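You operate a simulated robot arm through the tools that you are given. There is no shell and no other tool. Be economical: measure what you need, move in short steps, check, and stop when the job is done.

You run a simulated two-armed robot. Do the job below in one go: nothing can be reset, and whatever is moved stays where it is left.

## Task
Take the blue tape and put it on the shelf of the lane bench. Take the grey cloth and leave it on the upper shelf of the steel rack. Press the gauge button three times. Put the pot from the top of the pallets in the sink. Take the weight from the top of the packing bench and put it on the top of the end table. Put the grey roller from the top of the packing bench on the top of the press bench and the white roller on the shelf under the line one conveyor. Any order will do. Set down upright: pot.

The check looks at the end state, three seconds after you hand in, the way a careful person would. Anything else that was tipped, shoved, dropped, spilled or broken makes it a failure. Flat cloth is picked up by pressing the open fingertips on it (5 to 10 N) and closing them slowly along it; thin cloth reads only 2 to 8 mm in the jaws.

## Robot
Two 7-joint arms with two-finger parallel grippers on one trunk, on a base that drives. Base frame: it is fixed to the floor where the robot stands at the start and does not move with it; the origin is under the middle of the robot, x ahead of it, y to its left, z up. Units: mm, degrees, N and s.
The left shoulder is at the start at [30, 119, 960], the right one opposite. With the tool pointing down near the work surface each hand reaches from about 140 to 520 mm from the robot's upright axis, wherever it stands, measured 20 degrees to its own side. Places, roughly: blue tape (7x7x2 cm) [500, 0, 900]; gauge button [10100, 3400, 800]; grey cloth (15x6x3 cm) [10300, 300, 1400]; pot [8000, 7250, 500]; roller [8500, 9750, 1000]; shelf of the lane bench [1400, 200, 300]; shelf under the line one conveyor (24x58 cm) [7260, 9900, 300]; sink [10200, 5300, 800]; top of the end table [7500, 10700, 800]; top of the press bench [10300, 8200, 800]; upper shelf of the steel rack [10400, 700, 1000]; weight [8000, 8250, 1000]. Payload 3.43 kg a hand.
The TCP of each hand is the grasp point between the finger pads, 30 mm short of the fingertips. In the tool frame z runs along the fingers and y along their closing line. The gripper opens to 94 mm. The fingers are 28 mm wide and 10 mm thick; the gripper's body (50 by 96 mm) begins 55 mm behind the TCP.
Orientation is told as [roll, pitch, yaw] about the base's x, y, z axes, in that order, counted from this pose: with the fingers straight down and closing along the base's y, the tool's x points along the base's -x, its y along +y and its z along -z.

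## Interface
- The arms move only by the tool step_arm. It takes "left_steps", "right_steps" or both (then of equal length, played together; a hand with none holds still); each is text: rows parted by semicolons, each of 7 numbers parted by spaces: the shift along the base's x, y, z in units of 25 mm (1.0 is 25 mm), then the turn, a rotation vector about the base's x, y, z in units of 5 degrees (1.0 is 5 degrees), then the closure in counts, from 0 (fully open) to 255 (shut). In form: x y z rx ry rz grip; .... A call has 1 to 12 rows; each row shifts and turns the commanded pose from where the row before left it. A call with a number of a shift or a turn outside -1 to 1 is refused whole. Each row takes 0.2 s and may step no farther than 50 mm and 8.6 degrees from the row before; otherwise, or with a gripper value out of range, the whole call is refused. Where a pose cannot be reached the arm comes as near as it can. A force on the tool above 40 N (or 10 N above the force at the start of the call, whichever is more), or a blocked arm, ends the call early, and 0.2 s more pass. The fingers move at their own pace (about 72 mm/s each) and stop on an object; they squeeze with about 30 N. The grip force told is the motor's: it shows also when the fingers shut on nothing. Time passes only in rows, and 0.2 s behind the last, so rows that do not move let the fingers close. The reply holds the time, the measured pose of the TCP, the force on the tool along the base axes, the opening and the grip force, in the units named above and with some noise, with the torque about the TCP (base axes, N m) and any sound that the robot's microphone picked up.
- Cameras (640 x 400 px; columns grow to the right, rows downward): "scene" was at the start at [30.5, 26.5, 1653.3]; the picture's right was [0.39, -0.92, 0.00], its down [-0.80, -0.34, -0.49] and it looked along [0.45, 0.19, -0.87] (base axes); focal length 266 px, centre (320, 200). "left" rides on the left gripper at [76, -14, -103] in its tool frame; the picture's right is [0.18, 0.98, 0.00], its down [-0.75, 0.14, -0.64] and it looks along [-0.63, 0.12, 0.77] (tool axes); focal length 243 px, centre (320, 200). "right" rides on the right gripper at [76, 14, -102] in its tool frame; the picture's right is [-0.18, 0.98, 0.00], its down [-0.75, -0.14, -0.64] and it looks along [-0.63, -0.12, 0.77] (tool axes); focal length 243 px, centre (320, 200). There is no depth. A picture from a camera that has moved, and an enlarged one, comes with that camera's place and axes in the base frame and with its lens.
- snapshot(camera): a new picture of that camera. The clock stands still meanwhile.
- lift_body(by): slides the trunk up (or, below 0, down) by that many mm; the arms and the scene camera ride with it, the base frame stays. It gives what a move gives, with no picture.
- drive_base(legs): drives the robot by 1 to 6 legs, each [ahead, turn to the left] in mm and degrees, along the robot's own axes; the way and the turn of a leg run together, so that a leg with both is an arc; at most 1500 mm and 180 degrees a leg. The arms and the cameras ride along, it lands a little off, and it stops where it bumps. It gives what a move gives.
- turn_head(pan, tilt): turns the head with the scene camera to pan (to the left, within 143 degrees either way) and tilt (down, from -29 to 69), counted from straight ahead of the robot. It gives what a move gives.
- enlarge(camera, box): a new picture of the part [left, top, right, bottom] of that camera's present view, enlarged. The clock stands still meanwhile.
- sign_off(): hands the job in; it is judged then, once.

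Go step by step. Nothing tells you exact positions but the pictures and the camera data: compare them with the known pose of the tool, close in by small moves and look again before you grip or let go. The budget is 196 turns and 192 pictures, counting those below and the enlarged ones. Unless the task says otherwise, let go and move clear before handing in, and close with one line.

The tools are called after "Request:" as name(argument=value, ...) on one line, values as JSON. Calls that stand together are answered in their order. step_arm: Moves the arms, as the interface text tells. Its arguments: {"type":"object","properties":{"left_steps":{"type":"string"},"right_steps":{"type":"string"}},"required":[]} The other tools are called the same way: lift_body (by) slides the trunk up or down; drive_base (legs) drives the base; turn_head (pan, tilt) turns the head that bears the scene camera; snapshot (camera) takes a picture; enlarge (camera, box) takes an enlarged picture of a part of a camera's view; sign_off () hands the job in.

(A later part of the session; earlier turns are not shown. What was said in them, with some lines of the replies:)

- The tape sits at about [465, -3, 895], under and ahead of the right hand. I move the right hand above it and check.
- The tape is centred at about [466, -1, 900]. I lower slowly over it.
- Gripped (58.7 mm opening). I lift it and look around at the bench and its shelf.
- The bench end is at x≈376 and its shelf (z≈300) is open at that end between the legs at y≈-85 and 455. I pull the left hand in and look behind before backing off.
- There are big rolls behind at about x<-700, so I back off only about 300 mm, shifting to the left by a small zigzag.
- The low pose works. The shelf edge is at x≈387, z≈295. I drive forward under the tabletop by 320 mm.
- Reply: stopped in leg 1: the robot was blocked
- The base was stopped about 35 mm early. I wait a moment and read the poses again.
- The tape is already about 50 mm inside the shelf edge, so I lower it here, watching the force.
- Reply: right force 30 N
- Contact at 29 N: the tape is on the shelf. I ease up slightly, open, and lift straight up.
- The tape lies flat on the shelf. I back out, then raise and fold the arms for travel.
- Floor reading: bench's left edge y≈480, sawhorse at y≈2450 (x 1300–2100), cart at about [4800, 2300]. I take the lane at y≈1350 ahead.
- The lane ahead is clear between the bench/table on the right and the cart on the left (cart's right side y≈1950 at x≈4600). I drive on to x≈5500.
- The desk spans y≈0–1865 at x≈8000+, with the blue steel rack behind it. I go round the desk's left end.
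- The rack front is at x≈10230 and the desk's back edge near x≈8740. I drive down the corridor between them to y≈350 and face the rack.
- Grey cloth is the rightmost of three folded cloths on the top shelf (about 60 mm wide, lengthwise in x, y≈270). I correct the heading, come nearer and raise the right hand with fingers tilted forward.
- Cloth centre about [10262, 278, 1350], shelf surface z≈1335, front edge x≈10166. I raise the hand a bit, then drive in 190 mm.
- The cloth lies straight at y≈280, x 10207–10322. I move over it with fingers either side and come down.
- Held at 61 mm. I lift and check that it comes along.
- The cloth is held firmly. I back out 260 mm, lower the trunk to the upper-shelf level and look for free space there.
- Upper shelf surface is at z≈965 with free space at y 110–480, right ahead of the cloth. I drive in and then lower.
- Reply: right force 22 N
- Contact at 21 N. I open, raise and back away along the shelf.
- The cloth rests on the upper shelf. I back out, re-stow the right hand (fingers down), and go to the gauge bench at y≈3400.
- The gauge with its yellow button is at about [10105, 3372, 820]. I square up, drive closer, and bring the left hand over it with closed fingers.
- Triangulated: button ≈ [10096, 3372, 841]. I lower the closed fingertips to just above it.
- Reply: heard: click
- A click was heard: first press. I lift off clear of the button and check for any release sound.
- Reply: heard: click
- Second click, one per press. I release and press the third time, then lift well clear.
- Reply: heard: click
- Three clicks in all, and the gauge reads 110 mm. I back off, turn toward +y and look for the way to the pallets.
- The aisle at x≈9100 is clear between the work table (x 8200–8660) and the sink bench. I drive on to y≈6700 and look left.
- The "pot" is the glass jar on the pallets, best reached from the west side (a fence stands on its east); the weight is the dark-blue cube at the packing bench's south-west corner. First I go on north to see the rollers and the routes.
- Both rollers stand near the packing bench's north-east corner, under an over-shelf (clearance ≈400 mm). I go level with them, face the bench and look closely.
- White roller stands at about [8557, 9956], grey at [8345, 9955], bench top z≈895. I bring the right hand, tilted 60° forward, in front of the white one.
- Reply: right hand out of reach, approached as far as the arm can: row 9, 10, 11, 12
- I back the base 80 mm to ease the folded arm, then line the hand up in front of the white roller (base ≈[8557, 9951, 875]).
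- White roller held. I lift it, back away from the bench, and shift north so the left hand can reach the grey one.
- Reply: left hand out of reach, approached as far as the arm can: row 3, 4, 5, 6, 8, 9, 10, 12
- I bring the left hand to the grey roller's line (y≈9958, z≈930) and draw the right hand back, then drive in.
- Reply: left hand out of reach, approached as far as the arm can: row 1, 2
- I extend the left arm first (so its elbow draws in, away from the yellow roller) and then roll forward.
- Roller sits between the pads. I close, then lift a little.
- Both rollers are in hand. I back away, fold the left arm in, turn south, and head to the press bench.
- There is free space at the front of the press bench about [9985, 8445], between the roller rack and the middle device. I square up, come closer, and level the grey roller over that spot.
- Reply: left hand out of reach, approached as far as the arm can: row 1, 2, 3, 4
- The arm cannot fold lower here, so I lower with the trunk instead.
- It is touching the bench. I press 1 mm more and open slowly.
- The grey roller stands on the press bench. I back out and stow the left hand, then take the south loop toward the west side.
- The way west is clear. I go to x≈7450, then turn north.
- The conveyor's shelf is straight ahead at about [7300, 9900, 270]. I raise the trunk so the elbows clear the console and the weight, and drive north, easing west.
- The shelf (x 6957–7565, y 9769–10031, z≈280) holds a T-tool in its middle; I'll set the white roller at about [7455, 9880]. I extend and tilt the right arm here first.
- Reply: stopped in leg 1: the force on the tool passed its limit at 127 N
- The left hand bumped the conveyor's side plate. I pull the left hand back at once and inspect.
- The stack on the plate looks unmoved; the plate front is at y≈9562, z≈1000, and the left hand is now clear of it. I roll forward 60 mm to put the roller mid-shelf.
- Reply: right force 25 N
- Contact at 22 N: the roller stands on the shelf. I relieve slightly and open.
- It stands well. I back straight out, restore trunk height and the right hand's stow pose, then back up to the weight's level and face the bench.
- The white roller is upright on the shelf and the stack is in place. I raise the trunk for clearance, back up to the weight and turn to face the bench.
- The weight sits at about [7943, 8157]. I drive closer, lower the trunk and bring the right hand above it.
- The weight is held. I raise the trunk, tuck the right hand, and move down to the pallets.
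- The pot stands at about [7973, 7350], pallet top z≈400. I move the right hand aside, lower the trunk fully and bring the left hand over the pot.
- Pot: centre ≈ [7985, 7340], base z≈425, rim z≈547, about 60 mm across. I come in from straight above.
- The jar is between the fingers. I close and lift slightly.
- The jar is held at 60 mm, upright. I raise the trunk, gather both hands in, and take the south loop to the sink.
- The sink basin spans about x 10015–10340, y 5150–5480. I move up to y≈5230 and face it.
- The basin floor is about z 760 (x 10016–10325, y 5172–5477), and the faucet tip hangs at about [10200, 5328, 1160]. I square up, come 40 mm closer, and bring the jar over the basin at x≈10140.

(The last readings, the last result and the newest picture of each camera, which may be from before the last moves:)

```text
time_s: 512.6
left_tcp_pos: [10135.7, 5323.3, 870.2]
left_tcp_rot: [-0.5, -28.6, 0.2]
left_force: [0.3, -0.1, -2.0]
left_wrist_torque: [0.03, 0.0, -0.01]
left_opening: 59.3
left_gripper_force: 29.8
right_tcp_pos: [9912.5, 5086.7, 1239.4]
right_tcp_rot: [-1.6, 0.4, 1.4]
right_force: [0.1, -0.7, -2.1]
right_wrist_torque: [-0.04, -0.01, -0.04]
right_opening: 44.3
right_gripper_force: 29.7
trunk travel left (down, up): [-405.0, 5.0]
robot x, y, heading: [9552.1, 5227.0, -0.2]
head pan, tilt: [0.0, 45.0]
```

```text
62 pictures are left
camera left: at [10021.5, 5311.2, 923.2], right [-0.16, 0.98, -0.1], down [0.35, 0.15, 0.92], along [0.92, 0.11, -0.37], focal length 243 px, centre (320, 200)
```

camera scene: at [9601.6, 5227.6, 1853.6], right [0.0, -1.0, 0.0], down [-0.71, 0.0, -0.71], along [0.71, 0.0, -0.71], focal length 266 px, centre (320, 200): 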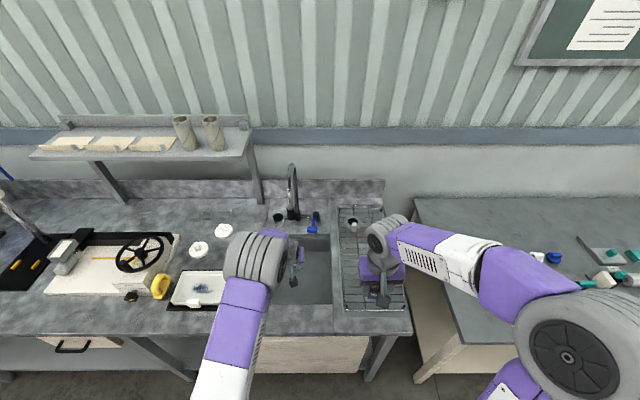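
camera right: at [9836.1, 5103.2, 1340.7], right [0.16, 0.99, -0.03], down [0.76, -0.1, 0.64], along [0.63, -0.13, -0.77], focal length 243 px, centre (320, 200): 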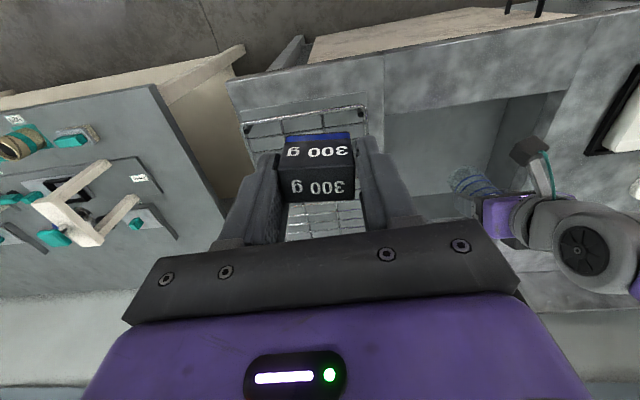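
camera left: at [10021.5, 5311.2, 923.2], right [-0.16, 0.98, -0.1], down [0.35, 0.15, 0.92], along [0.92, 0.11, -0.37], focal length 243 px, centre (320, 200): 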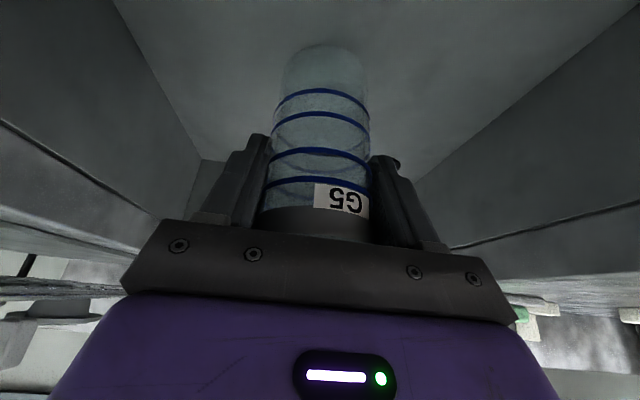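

Request:
step_arm(left_steps="0 0 -0.2 0 0 0 255;0 0 -0.2 0 0 0 255")

Request:
step_arm(left_steps="0 0 -0.15 0 0 0 255;0 0 -0.15 0 0 0 255")

```text
time_s: 513.2
left_tcp_pos: [10137.0, 5323.9, 859.8]
left_tcp_rot: [-0.5, -28.6, 0.3]
left_force: [0.7, -0.5, -1.5]
left_wrist_torque: [-0.02, 0.03, -0.02]
left_opening: 59.1
left_gripper_force: 29.9
right_tcp_pos: [9912.2, 5086.9, 1238.7]
right_tcp_rot: [-1.7, 0.2, 1.3]
right_force: [0.8, -0.5, -2.9]
right_wrist_torque: [-0.02, -0.01, 0.01]
right_opening: 44.1
right_gripper_force: 30.5
trunk travel left (down, up): [-405.0, 5.0]
robot x, y, heading: [9547.8, 5226.4, 0.1]
head pan, tilt: [0.0, 45.0]
```

```text
time_s: 513.8
left_tcp_pos: [10135.3, 5324.9, 859.4]
left_tcp_rot: [-0.5, -28.9, 0.2]
left_force: [-14.7, 1.7, 25.5]
left_wrist_torque: [-0.21, 2.71, -0.27]
left_opening: 59.5
left_gripper_force: 30.0
right_tcp_pos: [9909.5, 5086.9, 1240.4]
right_tcp_rot: [-1.7, 0.2, 1.4]
right_force: [-0.3, 0.0, -2.9]
right_wrist_torque: [0.02, 0.02, -0.02]
right_opening: 44.0
right_gripper_force: 29.8
trunk travel left (down, up): [-405.0, 5.0]
robot x, y, heading: [9546.2, 5228.2, -0.1]
head pan, tilt: [0.0, 45.0]
stopped in row 2 (left hand): the force on the tool passed its limit at 47 N (the readings are from after the stop); the commanded pose is now the measured one
```

Request:
snapshot(camera="left")

Request:
snapshot(camera="right")

Request:
enlarge(camera="scene", box=[230, 210, 350, 320])

```text
61 pictures are left
camera left: at [10021.3, 5311.7, 913.0], right [-0.16, 0.98, -0.1], down [0.35, 0.15, 0.92], along [0.92, 0.11, -0.37], focal length 243 px, centre (320, 200)
```

left: 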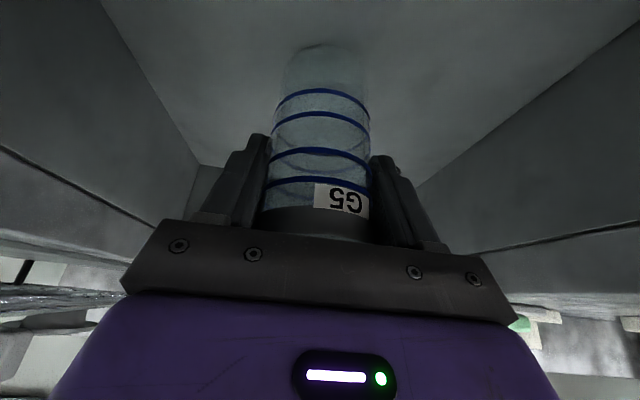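

```text
60 pictures are left
camera right: at [9833.0, 5103.2, 1341.3], right [0.16, 0.99, -0.03], down [0.76, -0.1, 0.64], along [0.63, -0.13, -0.77], focal length 243 px, centre (320, 200)
```

right: 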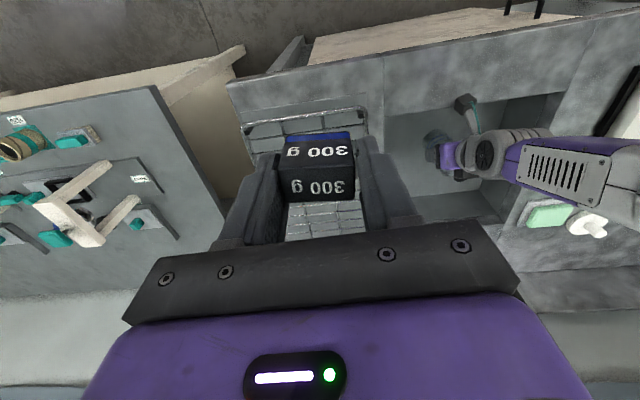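

```text
3.64 times, centred on (290, 265) of scene
camera zoom: at [9597.4, 5227.3, 1853.8], right [0.0, -1.0, 0.0], down [-0.71, 0.0, -0.71], along [0.71, 0.0, -0.71], focal length 966 px, centre (429, -36)
```

zoom: 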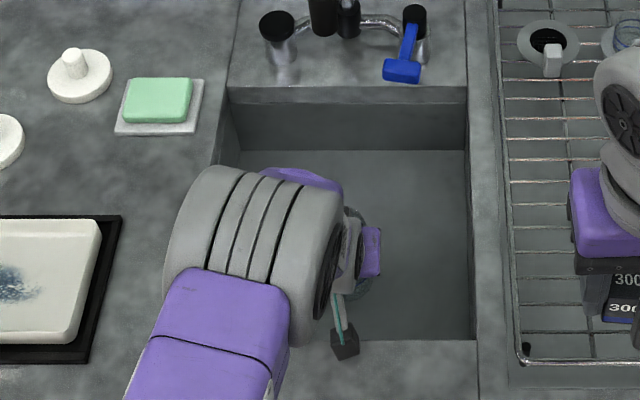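

The wrist camera's housing is touching the basin's near rim. I lift, move 45 mm deeper in, and lower again.

Request:
step_arm(left_steps="0 0 0.8 0 0 0 255;0.9 0 0 0 0 0 255;0.9 0 0 0 0 0 255;0 0 -0.6 0 0 0 255")

Request:
step_arm(left_steps="0 0 -0.2 0 0 0 255;0 0 -0.15 0 0 0 255")

```text
time_s: 514.8
left_tcp_pos: [10183.0, 5325.8, 862.5]
left_tcp_rot: [-0.5, -28.8, 0.2]
left_force: [0.0, 0.0, -1.0]
left_wrist_torque: [0.02, -0.02, 0.04]
left_opening: 59.3
left_gripper_force: 30.5
right_tcp_pos: [9912.5, 5087.2, 1239.4]
right_tcp_rot: [-1.6, 0.4, 1.3]
right_force: [-0.9, -1.3, -2.5]
right_wrist_torque: [0.0, -0.02, 0.0]
right_opening: 44.3
right_gripper_force: 29.9
trunk travel left (down, up): [-405.0, 5.0]
robot x, y, heading: [9552.0, 5227.4, -0.2]
head pan, tilt: [0.0, 45.0]
```

```text
time_s: 515.4
left_tcp_pos: [10183.6, 5324.7, 854.6]
left_tcp_rot: [-0.4, -28.9, 0.1]
left_force: [0.2, -0.2, -0.8]
left_wrist_torque: [0.01, 0.02, -0.03]
left_opening: 59.2
left_gripper_force: 30.0
right_tcp_pos: [9910.7, 5086.1, 1238.6]
right_tcp_rot: [-1.6, 0.4, 1.3]
right_force: [-0.8, 0.2, -2.7]
right_wrist_torque: [0.01, -0.01, 0.01]
right_opening: 43.9
right_gripper_force: 30.1
trunk travel left (down, up): [-405.0, 5.0]
robot x, y, heading: [9553.5, 5225.3, -0.3]
head pan, tilt: [0.0, 45.0]
```

Request:
step_arm(left_steps="0 0 -0.15 0 0 0 255;0 0 -0.15 0 0 0 255")

Request:
snapshot(camera="left")

Request:
snapshot(camera="scene")

```text
time_s: 516.0
left_tcp_pos: [10184.3, 5324.1, 847.9]
left_tcp_rot: [-0.4, -28.9, 0.2]
left_force: [-0.8, -0.9, -0.1]
left_wrist_torque: [0.0, 0.0, 0.03]
left_opening: 59.3
left_gripper_force: 30.1
right_tcp_pos: [9912.9, 5085.6, 1238.7]
right_tcp_rot: [-1.7, 0.3, 1.2]
right_force: [0.0, 1.2, -2.4]
right_wrist_torque: [0.0, -0.02, -0.01]
right_opening: 44.3
right_gripper_force: 29.6
trunk travel left (down, up): [-405.0, 5.0]
robot x, y, heading: [9549.9, 5224.3, -0.1]
head pan, tilt: [0.0, 45.0]
```

```text
58 pictures are left
camera left: at [10068.1, 5311.9, 900.2], right [-0.16, 0.98, -0.1], down [0.35, 0.15, 0.93], along [0.92, 0.11, -0.37], focal length 243 px, centre (320, 200)
```

left: 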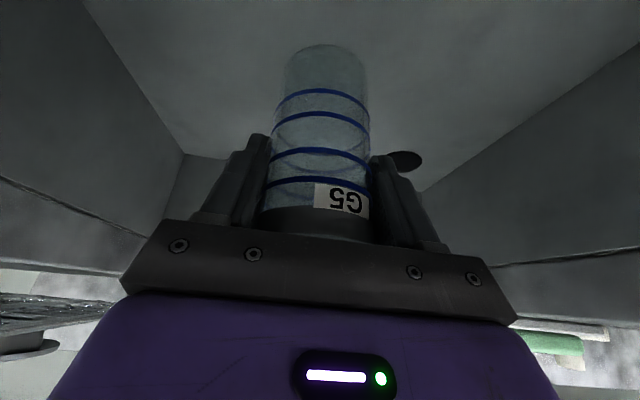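

```text
57 pictures are left
camera scene: at [9601.7, 5227.6, 1853.5], right [0.0, -1.0, 0.0], down [-0.71, 0.0, -0.71], along [0.71, 0.0, -0.71], focal length 266 px, centre (320, 200)
```

scene: 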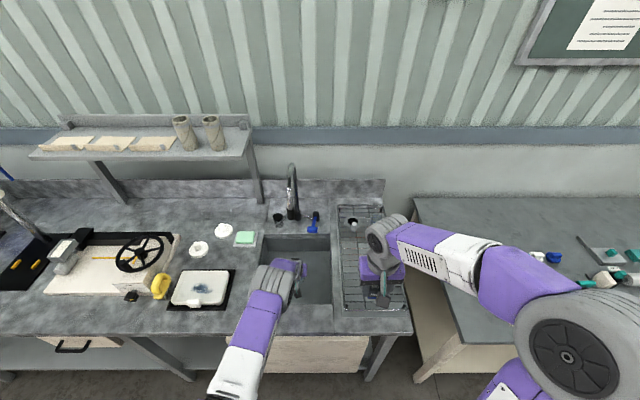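

Request:
step_arm(left_steps="0 0 -0.15 0 0 0 255;0 0 -0.1 0 0 0 255")

Request:
step_arm(left_steps="0 0 -0.1 0 0 0 255;0 0 -0.1 0 0 0 255")

```text
time_s: 516.6
left_tcp_pos: [10184.5, 5324.1, 845.1]
left_tcp_rot: [-0.5, -29.4, 0.2]
left_force: [-5.1, -0.4, 18.0]
left_wrist_torque: [0.33, 0.48, 0.08]
left_opening: 59.1
left_gripper_force: 30.1
right_tcp_pos: [9908.6, 5086.9, 1240.2]
right_tcp_rot: [-1.8, 0.2, 1.3]
right_force: [0.8, -0.7, -1.8]
right_wrist_torque: [-0.01, 0.02, 0.03]
right_opening: 44.3
right_gripper_force: 30.0
trunk travel left (down, up): [-405.0, 5.0]
robot x, y, heading: [9549.2, 5225.4, -0.3]
head pan, tilt: [0.0, 45.0]
```

```text
time_s: 517.2
left_tcp_pos: [10185.9, 5321.5, 840.4]
left_tcp_rot: [-0.6, -29.5, 0.2]
left_force: [-0.6, -5.4, 26.7]
left_wrist_torque: [0.24, -0.16, 0.03]
left_opening: 59.0
left_gripper_force: 29.8
right_tcp_pos: [9910.0, 5087.3, 1239.8]
right_tcp_rot: [-1.6, 0.3, 1.4]
right_force: [-0.6, -0.2, -3.4]
right_wrist_torque: [0.01, 0.0, -0.01]
right_opening: 44.3
right_gripper_force: 29.9
trunk travel left (down, up): [-405.0, 5.0]
robot x, y, heading: [9549.8, 5227.1, -0.2]
head pan, tilt: [0.0, 45.0]
```

Solid vertical contact (27 N, little torque): the jar stands on the basin floor. I relieve and open slowly.

Request:
step_arm(left_steps="0 0 0.12 0 0 0 255;0 0 0 0 0 0 190;0 0 0 0 0 0 120;0 0 0 0 0 0 60;0 0 0 0 0 0 0;0 0 0 0 0 0 0")

Request:
snapshot(camera="left")

```text
time_s: 518.6
left_tcp_pos: [10183.4, 5324.9, 837.0]
left_tcp_rot: [-0.6, -28.8, 0.2]
left_force: [0.1, -0.4, 0.3]
left_wrist_torque: [0.02, 0.01, -0.01]
left_opening: 94.2
left_gripper_force: 0.0
right_tcp_pos: [9912.7, 5087.1, 1239.2]
right_tcp_rot: [-1.8, 0.4, 1.2]
right_force: [-0.1, 0.7, -2.8]
right_wrist_torque: [-0.01, -0.02, -0.02]
right_opening: 44.2
right_gripper_force: 29.9
trunk travel left (down, up): [-405.0, 5.0]
robot x, y, heading: [9551.1, 5225.2, -0.5]
head pan, tilt: [0.0, 45.0]
```

```text
56 pictures are left
camera left: at [10068.0, 5312.6, 890.4], right [-0.16, 0.98, -0.1], down [0.35, 0.15, 0.92], along [0.92, 0.11, -0.37], focal length 243 px, centre (320, 200)
```

left: 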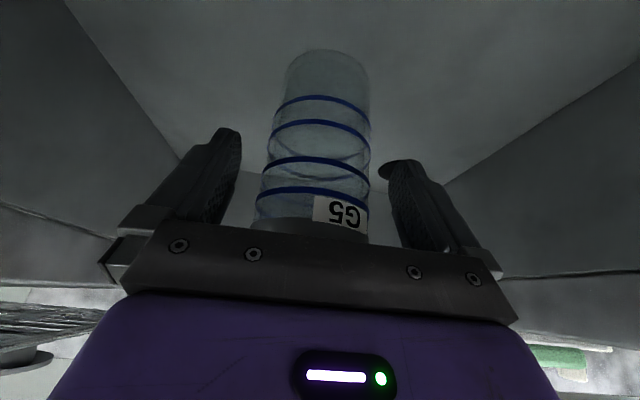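

Request:
step_arm(left_steps="0 0 0.6 0 0 0 0;0 0 0.8 0 0 0 0;0 0 1 0 0 0 0;0 0 1 0 0 0 0;-0.8 0 1 0 0 0 0;-1 0 1 0 0 0 0;-1 0 1 0 0 0 0;-1 0 1 0 0 0 0;-1 0 1 0 0 0 0;-1 0 0.5 0 0 0 0;-1 0 0 0 0 0 0;-1 0 0 0 0 0 0")

Request:
drive_base(legs=[[-320, 0]])

Request:
turn_head(pan=6, tilt=40)

Request:
snapshot(camera="scene")

```text
time_s: 521.2
left_tcp_pos: [9989.0, 5323.7, 1060.5]
left_tcp_rot: [-0.5, -29.1, 0.2]
left_force: [0.4, -0.6, -0.1]
left_wrist_torque: [0.0, 0.01, 0.02]
left_opening: 93.8
left_gripper_force: 0.0
right_tcp_pos: [9910.8, 5087.8, 1238.6]
right_tcp_rot: [-1.7, 0.3, 1.3]
right_force: [0.4, 0.2, -2.8]
right_wrist_torque: [-0.03, -0.03, -0.03]
right_opening: 44.2
right_gripper_force: 30.0
trunk travel left (down, up): [-405.0, 5.0]
robot x, y, heading: [9551.2, 5226.3, -0.2]
head pan, tilt: [0.0, 45.0]
```

```text
time_s: 523.3
left_tcp_pos: [9668.8, 5325.0, 1060.6]
left_tcp_rot: [-0.5, -28.9, -0.1]
left_force: [-0.6, 0.0, 0.6]
left_wrist_torque: [-0.02, 0.03, 0.01]
left_opening: 93.9
left_gripper_force: 0.1
right_tcp_pos: [9590.0, 5087.2, 1238.5]
right_tcp_rot: [-1.8, 0.3, 1.0]
right_force: [-1.1, 0.1, -2.5]
right_wrist_torque: [-0.02, 0.0, -0.02]
right_opening: 44.5
right_gripper_force: 30.4
trunk travel left (down, up): [-405.0, 5.0]
robot x, y, heading: [9227.8, 5226.3, -0.5]
head pan, tilt: [0.0, 45.0]
```

```text
time_s: 524.0
left_tcp_pos: [9666.8, 5324.3, 1059.4]
left_tcp_rot: [-0.5, -29.0, 0.0]
left_force: [0.6, 0.0, 0.0]
left_wrist_torque: [-0.03, 0.01, 0.0]
left_opening: 94.4
left_gripper_force: 0.0
right_tcp_pos: [9588.8, 5086.2, 1238.4]
right_tcp_rot: [-1.7, 0.3, 1.1]
right_force: [0.0, 0.1, -2.9]
right_wrist_torque: [-0.02, 0.01, 0.0]
right_opening: 44.2
right_gripper_force: 29.8
trunk travel left (down, up): [-405.0, 5.0]
robot x, y, heading: [9231.7, 5226.0, -0.2]
head pan, tilt: [6.0, 40.0]
```

```text
55 pictures are left
camera scene: at [9281.7, 5237.3, 1860.8], right [0.1, -1.0, 0.0], down [-0.64, -0.06, -0.77], along [0.76, 0.08, -0.64], focal length 266 px, centre (320, 200)
```

scene: 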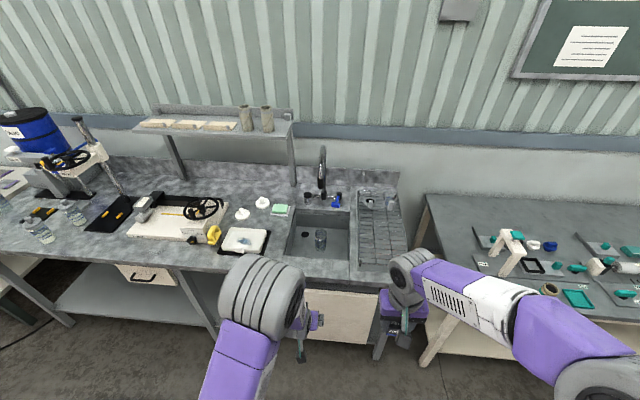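

The jar stands upright in the sink. Now I take the weight north toward the end table.

Request:
drive_base(legs=[[0, 90], [1500, 0], [1400, 0]])

```text
time_s: 542.0
left_tcp_pos: [9084.5, 8586.7, 1059.7]
left_tcp_rot: [-0.5, -28.9, 91.1]
left_force: [0.1, 0.5, 0.0]
left_wrist_torque: [0.0, 0.01, -0.01]
left_opening: 94.1
left_gripper_force: 0.1
right_tcp_pos: [9322.9, 8512.8, 1239.8]
right_tcp_rot: [-1.6, 0.4, 92.1]
right_force: [-0.5, 0.6, -3.3]
right_wrist_torque: [-0.04, 0.0, -0.01]
right_opening: 44.2
right_gripper_force: 29.8
trunk travel left (down, up): [-405.0, 5.0]
robot x, y, heading: [9189.8, 8146.1, 90.9]
head pan, tilt: [6.0, 40.0]
```

Request:
drive_base(legs=[[0, -0.9], [1500, 0], [1100, 0], [0, 90], [500, 0]])

Request:
turn_head(pan=0, tilt=40)

Request:
snapshot(camera="scene")

```text
time_s: 561.4
left_tcp_pos: [8216.9, 10619.3, 1059.3]
left_tcp_rot: [-0.5, -28.8, -176.9]
left_force: [0.9, -0.7, -0.2]
left_wrist_torque: [0.01, 0.0, 0.03]
left_opening: 93.9
left_gripper_force: 0.0
right_tcp_pos: [8282.2, 10859.0, 1239.1]
right_tcp_rot: [-1.7, 0.3, -176.0]
right_force: [-0.4, 0.3, -3.3]
right_wrist_torque: [-0.01, 0.02, 0.01]
right_opening: 44.2
right_gripper_force: 29.9
trunk travel left (down, up): [-405.0, 5.0]
robot x, y, heading: [8649.8, 10738.2, -177.2]
head pan, tilt: [6.0, 40.0]
```

```text
time_s: 562.0
left_tcp_pos: [8215.0, 10618.9, 1059.3]
left_tcp_rot: [-0.5, -28.9, -177.0]
left_force: [0.6, -0.6, 0.6]
left_wrist_torque: [0.02, -0.01, 0.0]
left_opening: 94.0
left_gripper_force: 0.0
right_tcp_pos: [8281.1, 10858.7, 1239.7]
right_tcp_rot: [-1.7, 0.3, -175.8]
right_force: [-0.1, -0.1, -3.7]
right_wrist_torque: [-0.01, 0.0, -0.02]
right_opening: 44.4
right_gripper_force: 30.3
trunk travel left (down, up): [-405.0, 5.0]
robot x, y, heading: [8649.8, 10738.9, -177.2]
head pan, tilt: [0.0, 40.0]
```

```text
54 pictures are left
camera scene: at [8594.0, 10736.9, 1860.8], right [-0.05, 1.0, 0.0], down [0.64, 0.03, -0.77], along [-0.76, -0.04, -0.64], focal length 266 px, centre (320, 200)
```

scene: 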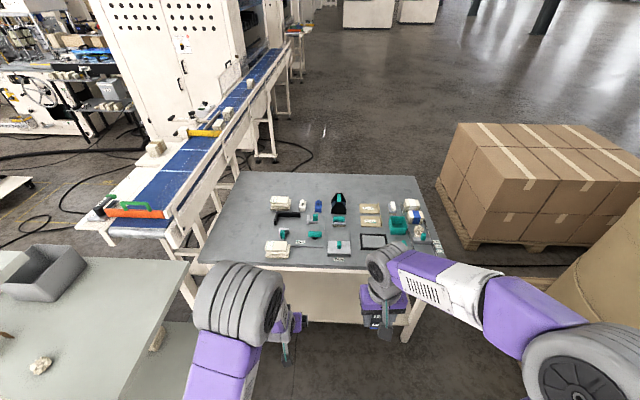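

Request:
enlarge(camera="scene", box=[190, 160, 450, 280])

```text
2.46 times, centred on (320, 220) of scene
camera zoom: at [8594.0, 10736.9, 1860.8], right [-0.05, 1.0, 0.0], down [0.64, 0.03, -0.77], along [-0.76, -0.04, -0.64], focal length 654 px, centre (320, 151)
```

zoom: 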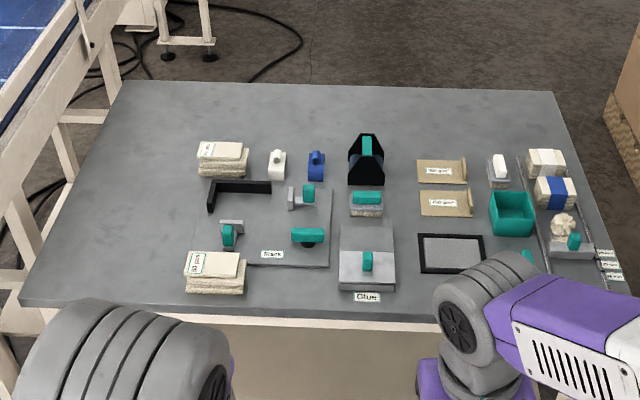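

A free patch lies at the table's front about x 7715–7824, y 10551–10722, between the pads and the glue box. I bring the robot in front of it, tucking the left hand back.

Request:
step_arm(left_steps="0.8 0 0.5 0 -0.8 0 0;0.8 0 0.5 0 -0.8 0 0;0.8 0 0.5 0 -0.8 0 0;0.8 0 0.5 0 -0.8 0 0;0.8 0 0.5 0 -0.8 0 0;0.8 0 0.5 0 -0.8 0 0;0.8 0 0.5 0 -0.8 0 0")

Request:
drive_base(legs=[[0, 10], [390, 0], [0, -13]])

Request:
turn_head(pan=0, tilt=52)

Request:
snapshot(camera="scene")

Request:
snapshot(camera="right")

```text
time_s: 563.6
left_tcp_pos: [8357.8, 10619.7, 1147.9]
left_tcp_rot: [0.9, -1.0, -177.3]
left_force: [-0.3, 0.7, 0.1]
left_wrist_torque: [0.02, 0.04, 0.0]
left_opening: 94.1
left_gripper_force: 0.0
right_tcp_pos: [8282.2, 10859.7, 1238.7]
right_tcp_rot: [-1.7, 0.4, -175.9]
right_force: [0.8, 0.7, -2.9]
right_wrist_torque: [0.0, 0.0, -0.03]
right_opening: 44.2
right_gripper_force: 30.6
trunk travel left (down, up): [-405.0, 5.0]
robot x, y, heading: [8650.8, 10739.4, -177.5]
head pan, tilt: [0.0, 40.0]
```

```text
time_s: 567.6
left_tcp_pos: [7970.0, 10548.3, 1147.5]
left_tcp_rot: [1.0, -1.0, 179.9]
left_force: [-1.2, -0.5, -0.5]
left_wrist_torque: [0.02, -0.01, -0.01]
left_opening: 93.6
left_gripper_force: 0.0
right_tcp_pos: [7908.0, 10792.9, 1239.4]
right_tcp_rot: [-1.7, 0.3, -178.9]
right_force: [0.3, 1.6, -3.5]
right_wrist_torque: [-0.01, 0.01, -0.02]
right_opening: 44.3
right_gripper_force: 29.5
trunk travel left (down, up): [-405.0, 5.0]
robot x, y, heading: [8270.4, 10652.2, 179.7]
head pan, tilt: [0.0, 40.0]
```

```text
time_s: 568.3
left_tcp_pos: [7971.3, 10549.8, 1147.5]
left_tcp_rot: [0.8, -1.1, 179.8]
left_force: [0.5, -0.1, 0.6]
left_wrist_torque: [0.01, -0.02, 0.0]
left_opening: 94.1
left_gripper_force: 0.0
right_tcp_pos: [7907.8, 10793.9, 1239.3]
right_tcp_rot: [-1.6, 0.4, -178.8]
right_force: [-0.3, 0.4, -3.5]
right_wrist_torque: [0.03, 0.01, 0.03]
right_opening: 44.3
right_gripper_force: 30.4
trunk travel left (down, up): [-405.0, 5.0]
robot x, y, heading: [8275.2, 10652.6, 179.6]
head pan, tilt: [0.0, 52.0]
```

```text
52 pictures are left
camera scene: at [8224.1, 10654.7, 1844.0], right [0.0, 1.0, 0.0], down [0.79, 0.0, -0.62], along [-0.62, 0.0, -0.79], focal length 266 px, centre (320, 200)
```

scene: 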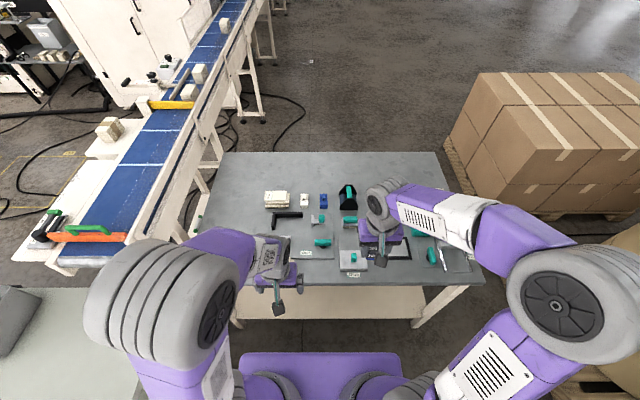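

```text
51 pictures are left
camera right: at [7983.8, 10778.2, 1340.6], right [-0.16, -0.99, -0.03], down [-0.76, 0.11, 0.64], along [-0.63, 0.13, -0.77], focal length 243 px, centre (320, 200)
```

right: 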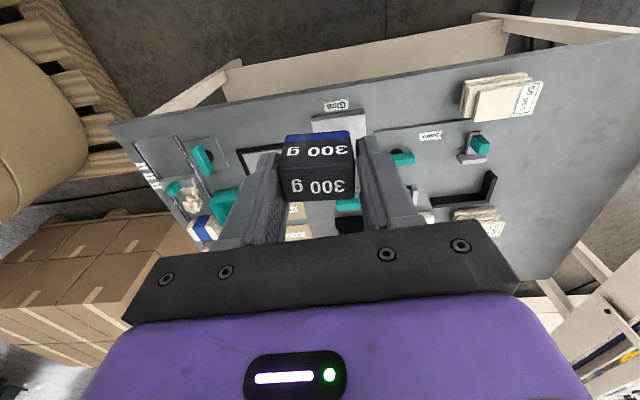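

Request:
step_arm(left_steps="0.5 -0.8 0 0 0 0 0;0.5 -0.8 0 0 0 0 0;0.5 -0.8 0 0 0 0 0;0.5 -0.8 0 0 0 0 0;0 0 0 0 0 0 0;0 0 0 0 0 0 0;0 0 0 0 0 0 0;0 0 0 0 0 0 0;0 0 0 0 0 0 0", right_steps="0 0 0 0 0 0 255;0 0 0 0 0 0 255;-0.7 -0.9 0 0 0 0 255;-0.7 -0.9 0 0 0 0 255;-0.7 -0.9 0 0 0 0 255;-0.7 -0.9 0 0 0 0 255;-0.8 -0.9 0 0 0 0 255;-0.8 -0.9 0 0 0 0 255;-0.8 -1 0 0 0 0 255")

Request:
lift_body(by=-180)

Request:
snapshot(camera="right")

Request:
snapshot(camera="scene")

```text
time_s: 570.3
left_tcp_pos: [7999.1, 10467.7, 1153.1]
left_tcp_rot: [0.8, -0.8, 179.9]
left_force: [0.4, -0.1, 0.4]
left_wrist_torque: [0.01, -0.03, -0.02]
left_opening: 93.9
left_gripper_force: 0.1
left hand out of reach, approached as far as the arm can: row 3, 4
right_tcp_pos: [7777.7, 10632.3, 1237.0]
right_tcp_rot: [-1.7, 0.4, -178.9]
right_force: [0.0, -0.5, -3.4]
right_wrist_torque: [0.03, -0.01, 0.01]
right_opening: 44.2
right_gripper_force: 29.7
trunk travel left (down, up): [-405.0, 5.0]
robot x, y, heading: [8271.2, 10655.4, 179.6]
head pan, tilt: [0.0, 52.0]
```

```text
time_s: 572.3
left_tcp_pos: [7999.0, 10470.0, 975.2]
left_tcp_rot: [0.8, -1.0, 179.8]
left_force: [0.3, -0.3, -1.2]
left_wrist_torque: [0.01, -0.02, 0.04]
left_opening: 94.0
left_gripper_force: 0.1
right_tcp_pos: [7777.6, 10634.7, 1057.1]
right_tcp_rot: [-1.7, 0.3, -178.8]
right_force: [0.0, -0.1, -3.1]
right_wrist_torque: [-0.01, 0.0, 0.01]
right_opening: 44.3
right_gripper_force: 29.6
trunk travel left (down, up): [-225.0, 185.0]
robot x, y, heading: [8269.9, 10654.1, 179.8]
head pan, tilt: [0.0, 52.0]
```

```text
50 pictures are left
camera right: at [7853.7, 10618.9, 1159.2], right [-0.16, -0.99, -0.03], down [-0.76, 0.11, 0.64], along [-0.63, 0.13, -0.77], focal length 243 px, centre (320, 200)
```

right: 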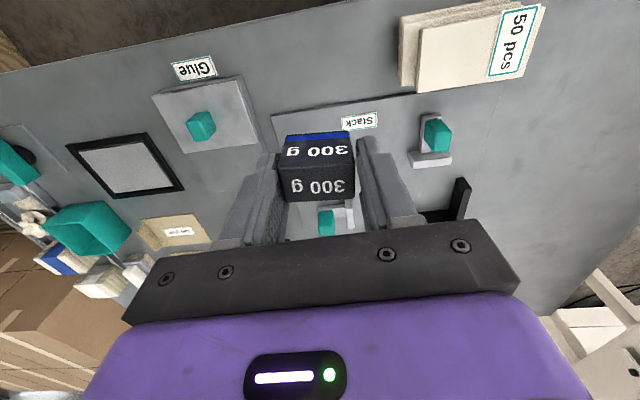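

```text
49 pictures are left
camera scene: at [8224.2, 10654.6, 1664.1], right [0.0, 1.0, 0.0], down [0.79, 0.0, -0.62], along [-0.62, 0.0, -0.79], focal length 266 px, centre (320, 200)
```

scene: 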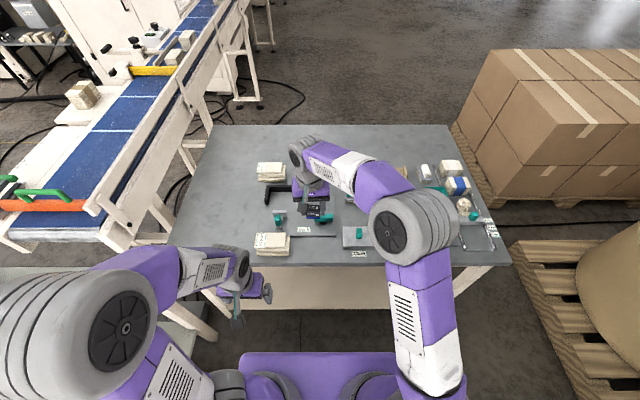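

Table surface is about z 834. I lower the weight toward [7791, 10637].

Request:
step_arm(right_steps="0.5 0.1 -1 0 0 0 255;0 0 -1 0 0 0 255;0 0 -1 0 0 0 255;0 0 -1 0 0 0 255;0 0 -1 0 0 0 255;0 0 -1 0 0 0 255;0 0 -0.4 0 0 0 255")

Request:
snapshot(camera="right")

```text
time_s: 573.9
left_tcp_pos: [8000.2, 10470.3, 974.5]
left_tcp_rot: [0.8, -0.9, 179.8]
left_force: [0.8, -0.5, 0.5]
left_wrist_torque: [0.02, 0.0, 0.0]
left_opening: 93.9
left_gripper_force: 0.1
right_tcp_pos: [7790.8, 10637.3, 897.0]
right_tcp_rot: [-1.7, 0.3, -178.8]
right_force: [-0.4, -0.3, -2.7]
right_wrist_torque: [0.02, -0.01, -0.03]
right_opening: 43.9
right_gripper_force: 30.0
trunk travel left (down, up): [-225.0, 185.0]
robot x, y, heading: [8267.3, 10656.1, 179.8]
head pan, tilt: [0.0, 52.0]
```

```text
48 pictures are left
camera right: at [7866.4, 10622.0, 998.3], right [-0.16, -0.99, -0.03], down [-0.76, 0.11, 0.64], along [-0.63, 0.13, -0.77], focal length 243 px, centre (320, 200)
```

right: 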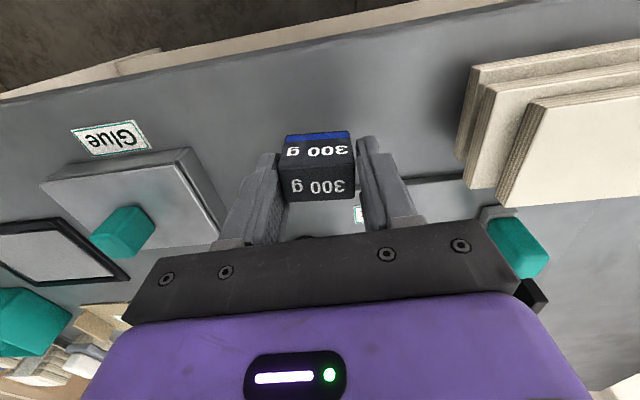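

Request:
step_arm(right_steps="0 0 -0.5 0 0 0 255;0 0 -0.2 0 0 0 255;0 0 -0.2 0 0 0 255")

Request:
step_arm(right_steps="0 0 -0.15 0 0 0 255;0 0 -0.1 0 0 0 255")

```text
time_s: 574.7
left_tcp_pos: [8001.9, 10471.1, 976.0]
left_tcp_rot: [0.9, -0.9, 179.7]
left_force: [0.1, 0.2, 0.5]
left_wrist_torque: [0.0, 0.02, 0.01]
left_opening: 93.8
left_gripper_force: 0.1
right_tcp_pos: [7789.8, 10637.5, 878.8]
right_tcp_rot: [-1.6, -0.1, -178.9]
right_force: [0.6, 4.0, 24.8]
right_wrist_torque: [-0.02, -0.13, -0.04]
right_opening: 43.8
right_gripper_force: 29.3
trunk travel left (down, up): [-225.0, 185.0]
robot x, y, heading: [8267.1, 10654.3, 179.7]
head pan, tilt: [0.0, 52.0]
```

```text
time_s: 575.3
left_tcp_pos: [8000.9, 10470.8, 975.3]
left_tcp_rot: [0.9, -1.0, 179.8]
left_force: [0.1, -0.3, -0.2]
left_wrist_torque: [0.0, -0.03, -0.02]
left_opening: 94.0
left_gripper_force: 0.0
right_tcp_pos: [7789.5, 10636.3, 870.6]
right_tcp_rot: [-1.6, 0.0, -178.7]
right_force: [-1.9, 4.6, 31.8]
right_wrist_torque: [-0.51, -0.25, 0.05]
right_opening: 44.3
right_gripper_force: 30.1
trunk travel left (down, up): [-225.0, 185.0]
robot x, y, heading: [8269.4, 10651.7, 180.0]
head pan, tilt: [0.0, 52.0]
```

Firm contact. I relieve, open and lift clear.

Request:
step_arm(right_steps="0 0 0.15 0 0 0 255;0 0 0 0 0 0 150;0 0 0 0 0 0 0;0 0 0 0 0 0 0;0 0 0.6 0 0 0 0;0 0 1 0 0 0 0;0 0 1 0 0 0 0;0 0 1 0 0 0 0;0 0 1 0 0 0 0")

Request:
snapshot(camera="right")

```text
time_s: 577.3
left_tcp_pos: [8000.1, 10470.3, 974.1]
left_tcp_rot: [0.8, -0.9, 179.7]
left_force: [-0.3, -0.6, 0.8]
left_wrist_torque: [-0.01, 0.0, 0.01]
left_opening: 93.9
left_gripper_force: 0.1
right_tcp_pos: [7791.4, 10636.7, 990.0]
right_tcp_rot: [-1.7, 0.2, -178.7]
right_force: [1.2, -0.3, -0.1]
right_wrist_torque: [-0.01, 0.0, -0.01]
right_opening: 93.9
right_gripper_force: 0.0
trunk travel left (down, up): [-225.0, 185.0]
robot x, y, heading: [8267.4, 10653.6, 179.9]
head pan, tilt: [0.0, 52.0]
```

```text
47 pictures are left
camera right: at [7865.3, 10621.6, 1090.7], right [-0.16, -0.99, -0.03], down [-0.76, 0.11, 0.64], along [-0.63, 0.13, -0.77], focal length 243 px, centre (320, 200)
```

right: 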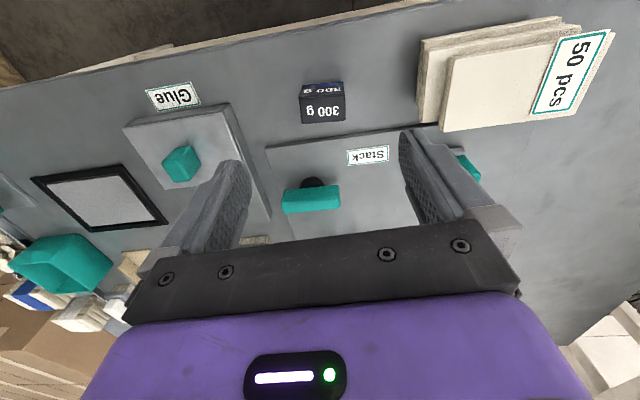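

The weight rests on the end table. I draw the left arm in, back away, and check everything once more.

Request:
step_arm(left_steps="-0.5 0.8 0.5 0 0 0 0;-0.5 0.8 0.5 0 0 0 0;-0.5 0.8 0 0 0 0 0;-0.5 0.8 0 0 0 0 0;0 0.8 0 0 0 0 0", right_steps="0.8 0.5 1 0 0 0 0;0.8 0.5 1 0 0 0 0;0.8 0.8 1 0 0 0 0;0.8 0.8 0 0 0 0 0;0.8 0.8 0 0 0 0 0")

Request:
drive_base(legs=[[0, -6], [-450, 0]])

Request:
snapshot(camera="scene")

```text
time_s: 578.5
left_tcp_pos: [7951.4, 10571.3, 999.7]
left_tcp_rot: [0.9, -0.9, 179.8]
left_force: [0.6, -0.2, -0.1]
left_wrist_torque: [-0.02, 0.0, -0.02]
left_opening: 94.2
left_gripper_force: 0.2
right_tcp_pos: [7891.3, 10721.4, 1063.6]
right_tcp_rot: [-1.6, 0.2, -178.8]
right_force: [-0.1, -0.1, -0.8]
right_wrist_torque: [-0.02, 0.02, 0.02]
right_opening: 94.0
right_gripper_force: 0.2
trunk travel left (down, up): [-225.0, 185.0]
robot x, y, heading: [8270.3, 10652.7, 179.9]
head pan, tilt: [0.0, 52.0]
```

```text
time_s: 581.8
left_tcp_pos: [8393.8, 10555.6, 999.3]
left_tcp_rot: [0.9, -1.0, 174.0]
left_force: [0.6, 0.4, -0.6]
left_wrist_torque: [0.01, -0.02, -0.01]
left_opening: 93.8
left_gripper_force: 0.1
right_tcp_pos: [8348.0, 10710.9, 1064.3]
right_tcp_rot: [-1.7, 0.3, 175.5]
right_force: [0.5, -0.4, 0.5]
right_wrist_torque: [-0.01, 0.01, 0.02]
right_opening: 93.9
right_gripper_force: 0.1
trunk travel left (down, up): [-225.0, 185.0]
robot x, y, heading: [8716.1, 10606.4, 174.1]
head pan, tilt: [0.0, 52.0]
```

```text
46 pictures are left
camera scene: at [8674.5, 10611.8, 1664.0], right [0.1, 0.99, 0.0], down [0.78, -0.08, -0.62], along [-0.61, 0.06, -0.79], focal length 266 px, centre (320, 200)
```

scene: 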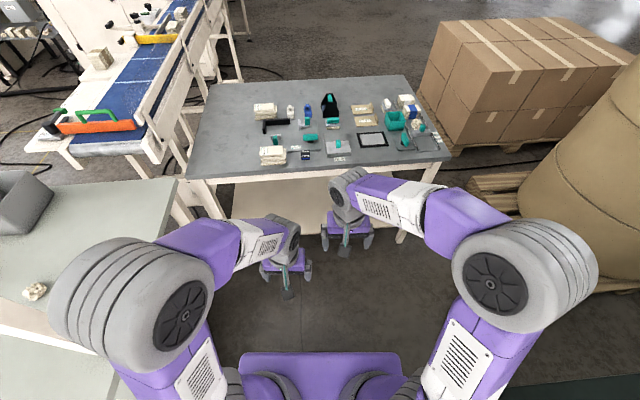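

The weight is on the end table and both hands are empty and clear. The tape, cloth, pot, both rollers and the button presses were each checked as they were done, so I hand in.

Request:
sign_off()

```text
The job is handed in.
```

Everything on the list is done and handed in: the tape, cloth, pot, weight and both rollers are in their places with the pot upright, and the gauge button was pressed three times. The left hand bumped the conveyor's side plate once at 127 N; the stack on it looked unmoved. The left wrist's camera housing also touched the sink's near rim once, at 47 N.
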